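You operate a simulated robot arm through the tools that you are given. There is no shell and no other tool. Be economical: measure what you need, move in short steps, check, and stop when the job is done.

Carry out the task below with a simulated robot arm. There is one attempt and no reset: what you move stays moved.

TASK
Pull the tackle drawer open.
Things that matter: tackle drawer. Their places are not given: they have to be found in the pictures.

It is judged by the outcome, as a careful person would: the job done as asked, and still so three seconds after it is handed in. It fails if anything else is knocked over, pushed out of place, dropped, spilled or broken.

THE ROBOT
A 7-joint arm with a two-finger parallel gripper, fixed in place. Base frame: the origin is at the foot of the arm, x ahead of it, y to its left, z up. Lengths are in mm, angles in degrees, forces in N, time in s.
With the tool pointing down near the work surface it reaches from about 200 to 680 mm from the base axis. Its first joint turns from -66.0 to 66.0 degrees. Payload 2.4 kg.
Tool frame: the origin (TCP) lies between the finger pads and is the grasp point; the fingertips stand 30 mm ahead of it; z points along the fingers, y is the line along which they close. The gripper opens to 94 mm. The fingers are 28 mm wide and 10 mm thick; the gripper's body (50 by 96 mm) begins 55 mm behind the TCP.
Orientation is that of the tool frame in the base frame, as a unit quaternion [w, x, y, z]. With the fingers straight down and closing along the base's y, the tool's x points along the base's -x, its y along +y and its z along -z.

THE INTERFACE
- The arm moves only by the tool send_rows. Its argument "series" is a list that holds one entry, the list of rows, each a list of 7 numbers: the shift along the tool's x, y, z in mm, then the turn, a rotation vector about the tool's x, y, z in degrees, then the gripper command, from -1 (fully open) to 1 (shut), values between in proportion. In form: [[[dx, dy, dz, ax, ay, az, grip], ...]]. A call has 1 to 10 rows; each row is the pose to reach, as a shift and turn from the pose commanded when the call began, along the tool's axes at that moment. A row lasts 0.2 s, in which the tool goes at most 50 mm and 8.6 degrees; a call with a longer step from one row to the next is refused whole, and so is a gripper value outside its range. A pose out of reach is approached as far as the arm can. The call stops where the force on the tool passes 40 N (or 10 N more than at its start, if that is more) or the arm is blocked; 0.2 s more then pass. The fingers move at their own pace (about 153 mm/s each) and stop on an object; they squeeze with about 23 N. The grip force told is the motor's: it shows also when the fingers shut on nothing. Time passes only in rows, and 0.2 s behind the last, so rows that repeat a pose let the fingers close. It gives the time, the measured TCP pose, the force on the tool (base axes), the opening and the grip force at its end, in the units of the frame above (readings bear some noise), and new pictures: "views" is both (left out), scene, wrist or none.
- Cameras (640 x 400 px; columns grow to the right, rows downward): "scene" is fixed at [27.3, 463.5, 1451.7]; the picture's right is [-0.84, -0.54, 0.00], its down [-0.27, 0.42, -0.87] and it looks along [0.47, -0.73, -0.50] (base axes); focal length 352 px, centre (320, 200). "wrist" rides on the gripper at [-37, 0, -58] in the tool frame; the picture's right is [0.00, -1.00, 0.00], its down [0.97, 0.00, -0.24] and it looks along [0.24, 0.00, 0.97] (tool axes); focal length 218 px, centre (320, 200).
- pixel_to_xyz(camera, pixels): for up to 12 pixels [column, row] of the newest picture of that camera ("zoom" is the newest enlarged one), the place [x, y, z] in the base frame of the surface seen there, good to about 3 mm. No time passes.
- inspect(camera, box): a new picture of the part [left, top, right, bottom] of that camera's present view, enlarged. No time passes.
- close_job(): hands the job in; it is judged then, once.

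Work in short steps. Measure before you move; look again where a grasp or a placing could have gone wrong, and mend it. You have 60 turns and 120 pictures in all, the two below and enlarged ones among them. Open the gripper and draw the arm clear of the work before you hand the job in, unless the task says otherwise; then end with one line.

The tools are called after ">>>" by a JSON object that holds its "fn" and its "kwargs". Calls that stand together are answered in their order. send_rows: Moves the arm, as the interface text tells. Its arguments: {"type":"object","properties":{"series":{"type":"array","items":{"type":"array","items":{"type":"array","items":{"type":"number"}}}},"views":{"type":"string","enum":["both","scene","wrist","none"]}},"required":["series"]} The other tools are called the same way: pixel_to_xyz (camera, pixels) gives the place of the surface under pixels of a picture; inspect (camera, box) takes an enlarged picture of a part of a camera's view; close_job () hands the job in.

At the start:

```text
time: 0.0
position: [355.3, -277.1, 1011.3]
tool_rot: [0.0, 0.0, 1.0, 0.001]
contact_force: [0.6, -0.4, 0.1]
opening: 93.8
grip_force: 0.0
```

scene: 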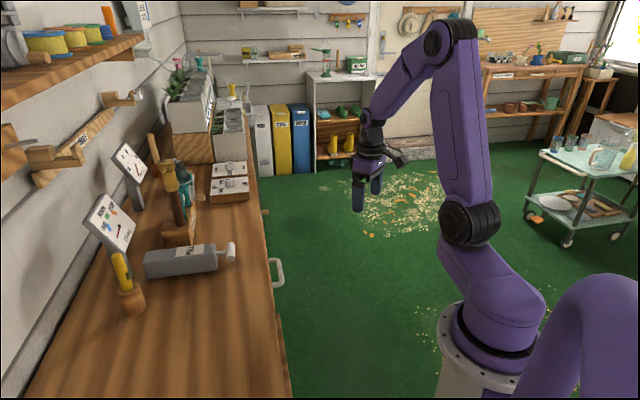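
wrist: 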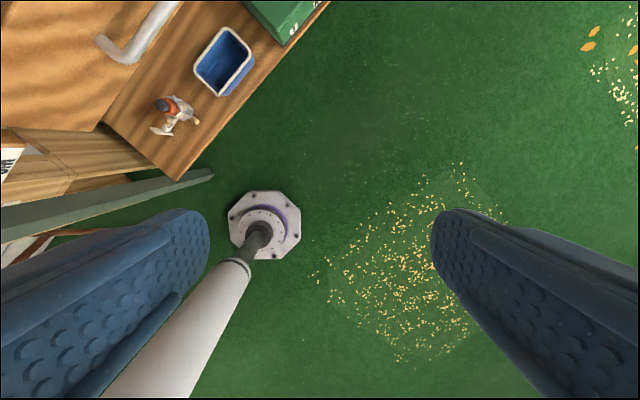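

The bench front shows a handle near (277,272) in the scene; I enlarge that region to identify the drawers.

>>> {"fn": "inspect", "kwargs": {"camera": "scene", "box": [220, 180, 340, 400]}}

>>> {"fn": "inspect", "kwargs": {"camera": "wrist", "box": [0, 0, 340, 210]}}

>>> {"fn": "pixel_to_xyz", "kwargs": {"camera": "scene", "pixels": [[281, 272], [272, 262], [275, 287], [265, 212], [269, 250], [262, 195], [278, 320], [262, 240], [279, 360]]}}

>>> {"fn": "pixel_to_xyz", "kwargs": {"camera": "wrist", "pixels": [[103, 42], [125, 60], [170, 15], [60, 100], [160, 90], [230, 60]]}}

```text
1.82 times, centred on (280, 290) of scene
```

zoom: 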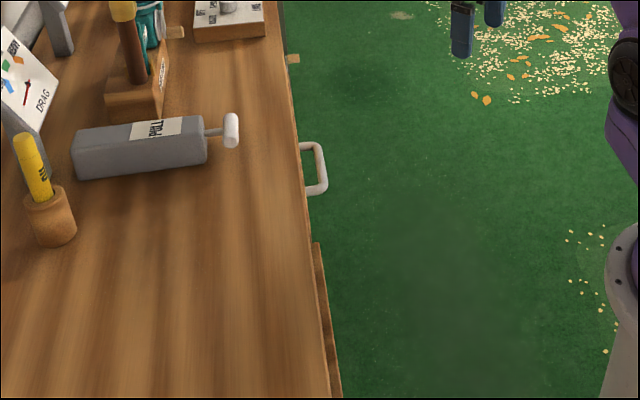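

```text
1.88 times, centred on (170, 105) of wrist
```

zoom: 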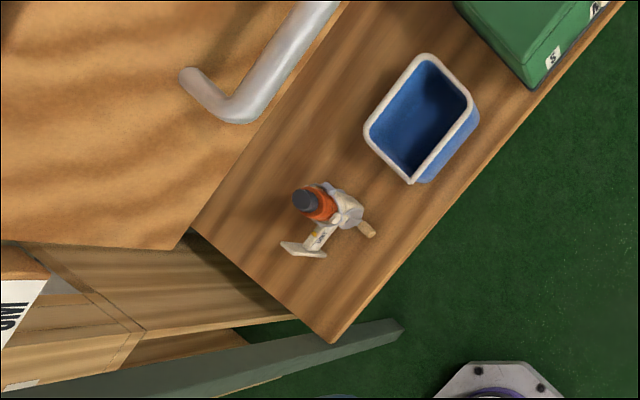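

```text
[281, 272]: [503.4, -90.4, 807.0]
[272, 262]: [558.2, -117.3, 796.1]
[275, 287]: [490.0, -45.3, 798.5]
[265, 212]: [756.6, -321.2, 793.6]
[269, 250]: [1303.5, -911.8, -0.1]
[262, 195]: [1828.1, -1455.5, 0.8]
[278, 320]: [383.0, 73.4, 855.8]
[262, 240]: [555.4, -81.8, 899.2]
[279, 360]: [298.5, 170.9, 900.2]
```

```text
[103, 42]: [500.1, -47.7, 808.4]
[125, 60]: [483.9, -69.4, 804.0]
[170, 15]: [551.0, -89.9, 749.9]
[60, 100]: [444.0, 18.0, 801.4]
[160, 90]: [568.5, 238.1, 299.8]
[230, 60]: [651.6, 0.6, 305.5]
```

The handle lies at about (495,-80,803) on a bench front running along (0.69,-0.72); outward is about (-0.7,-0.7). I tilt the tool toward the front, staying in place, to see the drawers and labels.

>>> {"fn": "send_rows", "kwargs": {"series": [[[0, 0, 0, -5.6, -5.7, 0, -1], [0, 0, 0, -11.2, -11.4, 0, -1], [0, 0, 0, -16.8, -17, 0, -1], [0, 0, 0, -22.4, -22.7, 0, -1], [0, 0, 0, -28, -28.4, 0, -1], [0, 0, 0, -33.6, -34.1, 0, -1], [0, 0, 0, -39.2, -39.8, 0, -1], [0, 0, 0, -44.8, -45.4, 0, -1], [0, 0, 0, -50.4, -51.1, 0, -1]]]}}

```text
time: 2.0
position: [355.7, -276.1, 1011.8]
tool_rot: [0.418, 0.0, 0.809, 0.412]
contact_force: [0.2, -0.2, -0.3]
opening: 94.2
grip_force: 0.0
```

scene: 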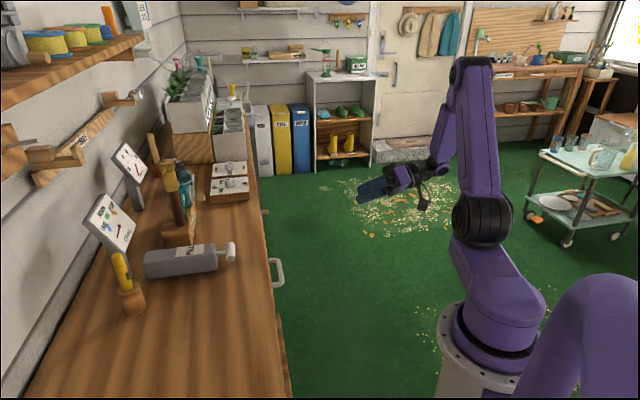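
wrist: 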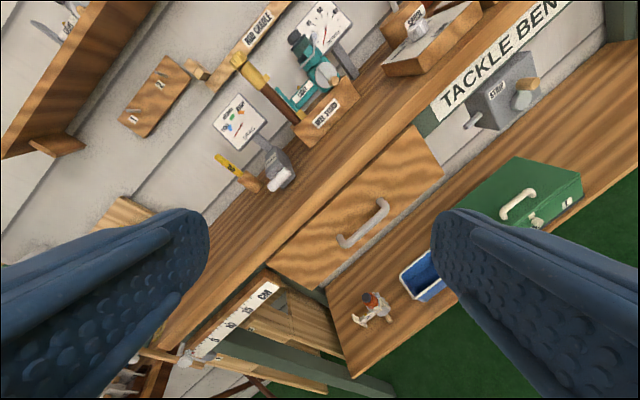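

The bench is labelled TACKLE BENCH with a single drawer; beside it is a "STOP" box and a ruler board. I look closer for latches.

>>> {"fn": "inspect", "kwargs": {"camera": "wrist", "box": [250, 100, 450, 320]}}

>>> {"fn": "pixel_to_xyz", "kwargs": {"camera": "wrist", "pixels": [[345, 242], [364, 225], [383, 204], [340, 237], [377, 201], [300, 240], [418, 160], [330, 258], [270, 262], [310, 288], [415, 128], [441, 175]]}}

>>> {"fn": "pixel_to_xyz", "kwargs": {"camera": "wrist", "pixels": [[520, 100], [500, 90], [470, 122], [270, 285], [185, 355], [268, 180], [275, 187], [350, 350]]}}

>>> {"fn": "inspect", "kwargs": {"camera": "wrist", "box": [420, 0, 620, 150]}}

```text
1.82 times, centred on (350, 210) of wrist
```

zoom: 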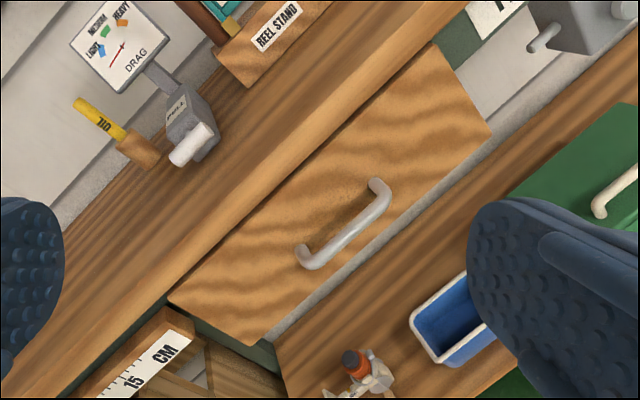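

```text
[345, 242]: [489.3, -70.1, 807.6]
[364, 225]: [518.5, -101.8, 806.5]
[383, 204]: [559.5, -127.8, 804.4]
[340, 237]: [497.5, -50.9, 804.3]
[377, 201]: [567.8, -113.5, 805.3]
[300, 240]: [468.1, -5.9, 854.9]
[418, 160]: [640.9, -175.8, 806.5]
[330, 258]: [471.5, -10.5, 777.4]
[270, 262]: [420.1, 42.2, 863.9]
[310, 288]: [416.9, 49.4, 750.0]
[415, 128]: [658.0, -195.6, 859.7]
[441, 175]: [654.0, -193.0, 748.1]
```

```text
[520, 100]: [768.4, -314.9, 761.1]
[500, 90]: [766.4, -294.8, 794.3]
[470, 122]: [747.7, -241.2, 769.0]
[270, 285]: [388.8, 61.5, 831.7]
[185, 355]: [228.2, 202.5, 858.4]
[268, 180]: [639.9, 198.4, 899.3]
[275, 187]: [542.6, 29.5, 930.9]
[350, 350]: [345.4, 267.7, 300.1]
```

```text
2.67 times, centred on (520, 75) of wrist
```

zoom: 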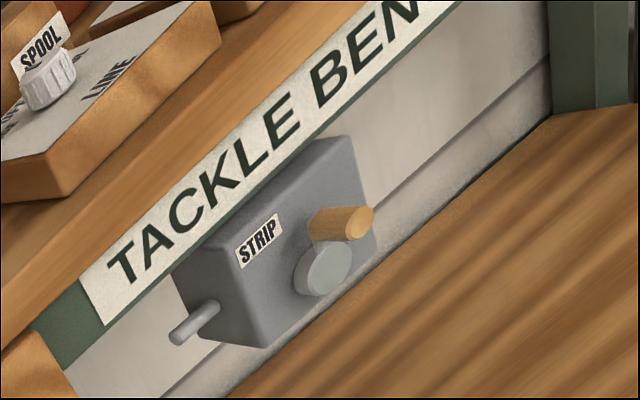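

It's a fishing-line stripper ("STRIP"), not a latch. Drawer front runs exactly at 45° with the bar centred near (522,-98,804), so I go to a pregrasp ~90 mm short with fingers closing vertically.

>>> {"fn": "send_rows", "kwargs": {"series": [[[14.3, -12.7, 25.2, -2.16, -0.85, 5.64, -1], [28.7, -25.5, 50.3, -4.32, -1.7, 11.28, -1], [43, -38.2, 75.5, -6.5, -2.55, 16.9, -1], [57.4, -51, 100.6, -8.65, -3.4, 22.55, -1], [71.7, -63.7, 125.8, -10.8, -4.25, 28.2, -1], [86, -76.4, 150.9, -13, -5.1, 33.8, -1], [100.4, -89.2, 176, -15.1, -5.95, 39.5, -1], [114.7, -101.9, 201.2, -17.3, -6.8, 45.1, -1], [114.7, -101.9, 201.2, -17.3, -6.8, 45.1, -1]]]}}

```text
time: 4.0
position: [451.6, -170.7, 803.8]
tool_rot: [0.269, 0.273, 0.653, 0.653]
contact_force: [0.2, -0.4, 0.1]
opening: 94.3
grip_force: 0.1
```

scene: 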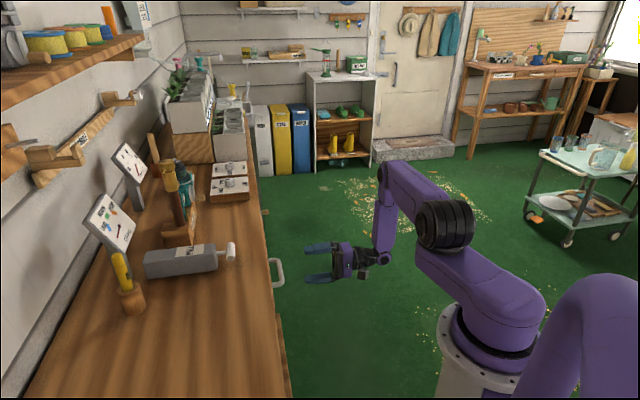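
wrist: 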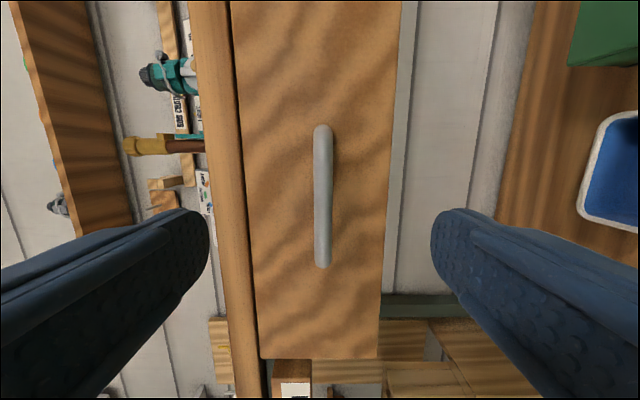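

The bar runs vertically at column ~323 between the fingers; I measure it once more.

>>> {"fn": "pixel_to_xyz", "kwargs": {"camera": "wrist", "pixels": [[323, 140], [323, 195], [323, 250], [316, 195], [330, 195], [290, 195], [360, 195]]}}

```text
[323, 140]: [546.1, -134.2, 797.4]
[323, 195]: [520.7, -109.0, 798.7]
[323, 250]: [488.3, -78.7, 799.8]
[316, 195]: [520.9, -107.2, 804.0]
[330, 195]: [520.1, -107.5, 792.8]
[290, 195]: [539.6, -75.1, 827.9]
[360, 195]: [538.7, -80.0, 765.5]
```

The bar's front is 37 mm off the drawer face and centred at z≈798.5. I advance 90 mm and down 5 mm, then close.

>>> {"fn": "send_rows", "kwargs": {"series": [[[0, -5, 30, 0, 0, 0, -1], [0, -5, 60, 0, 0, 0, -1], [0, -5, 80, 0, 0, 0, -1], [0, -5, 90, 0, 0, 0, -1], [0, -5, 90, 0, 0, 0, -1], [0, -5, 90, 0, 0, 0, 1], [0, -5, 90, 0, 0, 0, 1], [0, -5, 90, 0, 0, 0, 1]]]}}

```text
time: 5.8
position: [515.7, -106.1, 798.7]
tool_rot: [0.27, 0.269, 0.653, 0.655]
contact_force: [-3.0, 2.2, 24.6]
opening: 13.8
grip_force: 45.0
```

scene: 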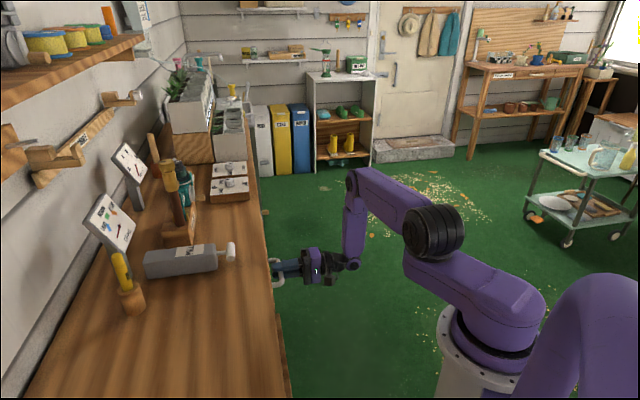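
wrist: 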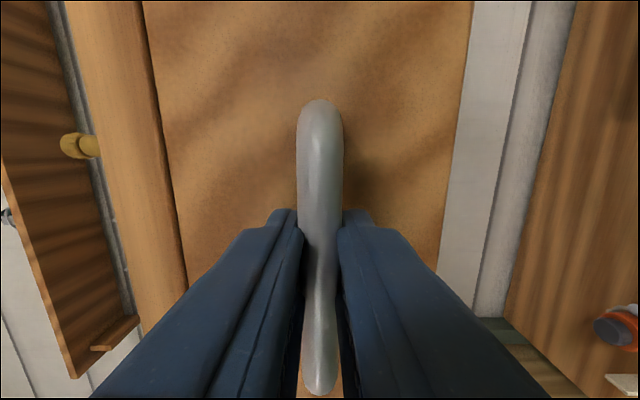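

The bar is held (opening 13.8), with a 25 N upward load, so I ease up about 1.5 mm and pull gently.

>>> {"fn": "send_rows", "kwargs": {"series": [[[0, 1.5, 0, 0, 0, 0, 1], [0, 1.5, -5, 0, 0, 0, 1], [0, 1.5, -12, 0, 0, 0, 1], [0, 1.5, -20, 0, 0, 0, 1], [0, 1.5, -30, 0, 0, 0, 1], [0, 1.5, -40, 0, 0, 0, 1]]]}}

```text
time: 7.2
position: [486.8, -134.9, 799.5]
tool_rot: [0.27, 0.271, 0.653, 0.654]
contact_force: [0.6, -0.7, 18.2]
opening: 14.0
grip_force: 44.9
```

scene: 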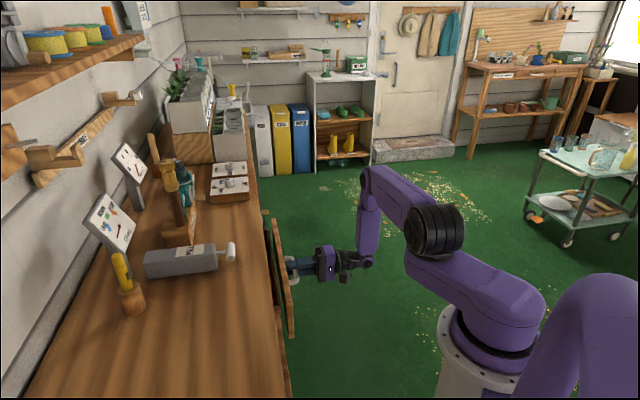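
wrist: 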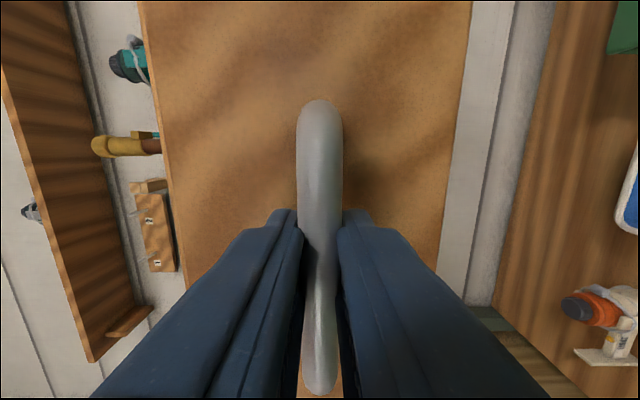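

The drawer is sliding out easily. I keep pulling another 100 mm.

>>> {"fn": "send_rows", "kwargs": {"series": [[[0, 1, -12, 0, 0, 0, 1], [0, 1, -24, 0, 0, 0, 1], [0, 1, -36, 0, 0, 0, 1], [0, 1, -48, 0, 0, 0, 1], [0, 1, -60, 0, 0, 0, 1], [0, 1, -72, 0, 0, 0, 1], [0, 1, -84, 0, 0, 0, 1], [0, 1, -92, 0, 0, 0, 1], [0, 1, -100, 0, 0, 0, 1]]]}}

```text
time: 9.2
position: [417.3, -205.5, 799.7]
tool_rot: [0.27, 0.273, 0.654, 0.652]
contact_force: [3.7, -3.1, -0.9]
opening: 14.0
grip_force: 45.2
```

scene: 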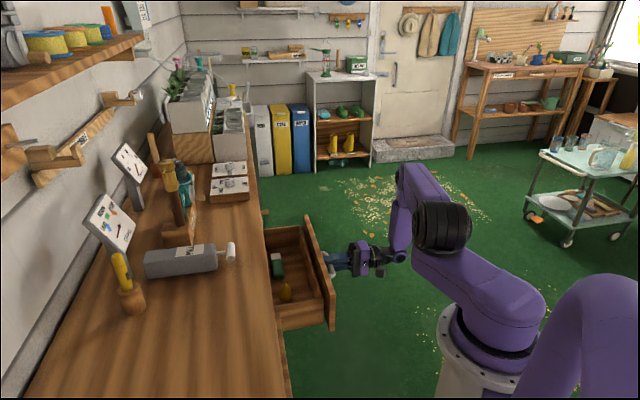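
wrist: 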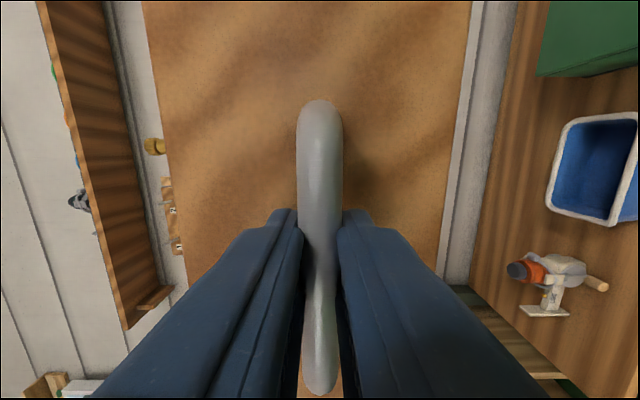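

It is open 140 mm; I pull up to 60 mm more, slowly, watching for the end stop.

>>> {"fn": "send_rows", "kwargs": {"series": [[[0, 0, -7, 0, 0, 0, 1], [0, 0, -14, 0, 0, 0, 1], [0, 0, -21, 0, 0, 0, 1], [0, 0, -28, 0, 0, 0, 1], [0, 0, -35, 0, 0, 0, 1], [0, 0, -42, 0, 0, 0, 1], [0, 0, -49, 0, 0, 0, 1], [0, 0, -55, 0, 0, 0, 1], [0, 0, -60, 0, 0, 0, 1]]]}}

```text
time: 11.2
position: [374.9, -248.6, 800.5]
tool_rot: [0.269, 0.273, 0.653, 0.653]
contact_force: [7.2, -6.8, -10.8]
opening: 13.5
grip_force: 45.0
```

scene: 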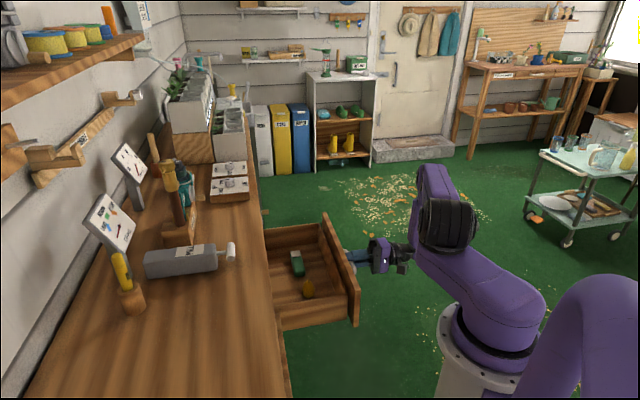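
wrist: 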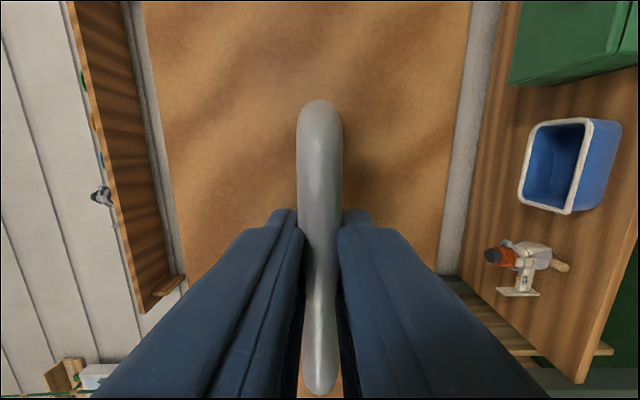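

The drawer is open about 200 mm with its contents undisturbed. I release and back straight off.

>>> {"fn": "send_rows", "kwargs": {"series": [[[0, 0, 0, 0, 0, 0, 0], [0, 0, 0, 0, 0, 0, -0.3], [0, 0, 0, 0, 0, 0, -0.3], [0, 0, -15, 0, 0, 0, -0.3], [0, 0, -35, 0, 0, 0, -0.3], [0, 0, -55, 0, 0, 0, -0.3], [0, 0, -75, 0, 0, 0, -0.3], [0, 0, -90, 0, 0, 0, -0.3]]]}}

```text
time: 13.0
position: [309.5, -312.0, 800.4]
tool_rot: [0.269, 0.272, 0.654, 0.653]
contact_force: [-0.1, -0.1, -0.5]
opening: 61.0
grip_force: 0.1
```

scene: 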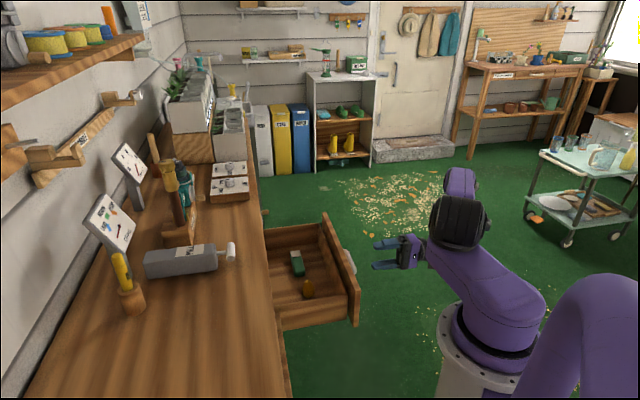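
wrist: 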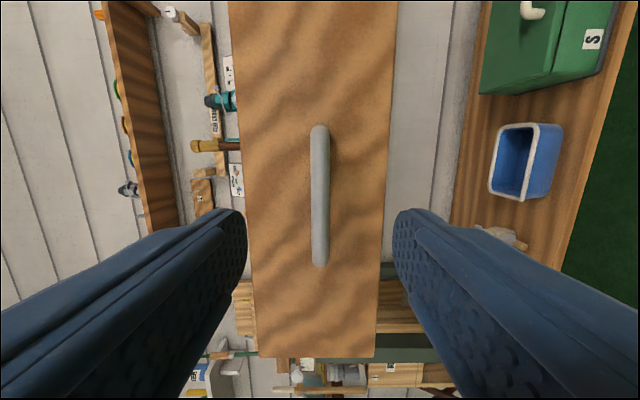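

The drawer is free and still open; I wait two seconds, opening the gripper fully, to make sure it doesn't slide back.

>>> {"fn": "send_rows", "kwargs": {"series": [[[0, 0, 0, 0, 0, 0, -1], [0, 0, 0, 0, 0, 0, -1], [0, 0, 0, 0, 0, 0, -1], [0, 0, 0, 0, 0, 0, -1], [0, 0, 0, 0, 0, 0, -1], [0, 0, 0, 0, 0, 0, -1], [0, 0, 0, 0, 0, 0, -1], [0, 0, 0, 0, 0, 0, -1], [0, 0, 0, 0, 0, 0, -1], [0, 0, 0, 0, 0, 0, -1]]], "views": "scene"}}

```text
time: 15.2
position: [309.4, -312.0, 800.7]
tool_rot: [0.269, 0.272, 0.654, 0.653]
contact_force: [-0.4, 0.4, -0.1]
opening: 94.0
grip_force: 0.0
```

scene: 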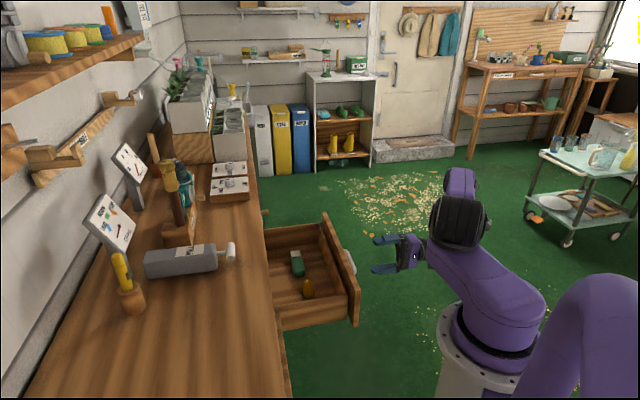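

The drawer stays open and nothing else has moved, so I hand in.

>>> {"fn": "close_job", "kwargs": {}}

```text
The job is handed in.
```

The tackle drawer is open about 200 mm and stayed put after I released it. Nothing else was disturbed, and the arm is clear with the gripper open.
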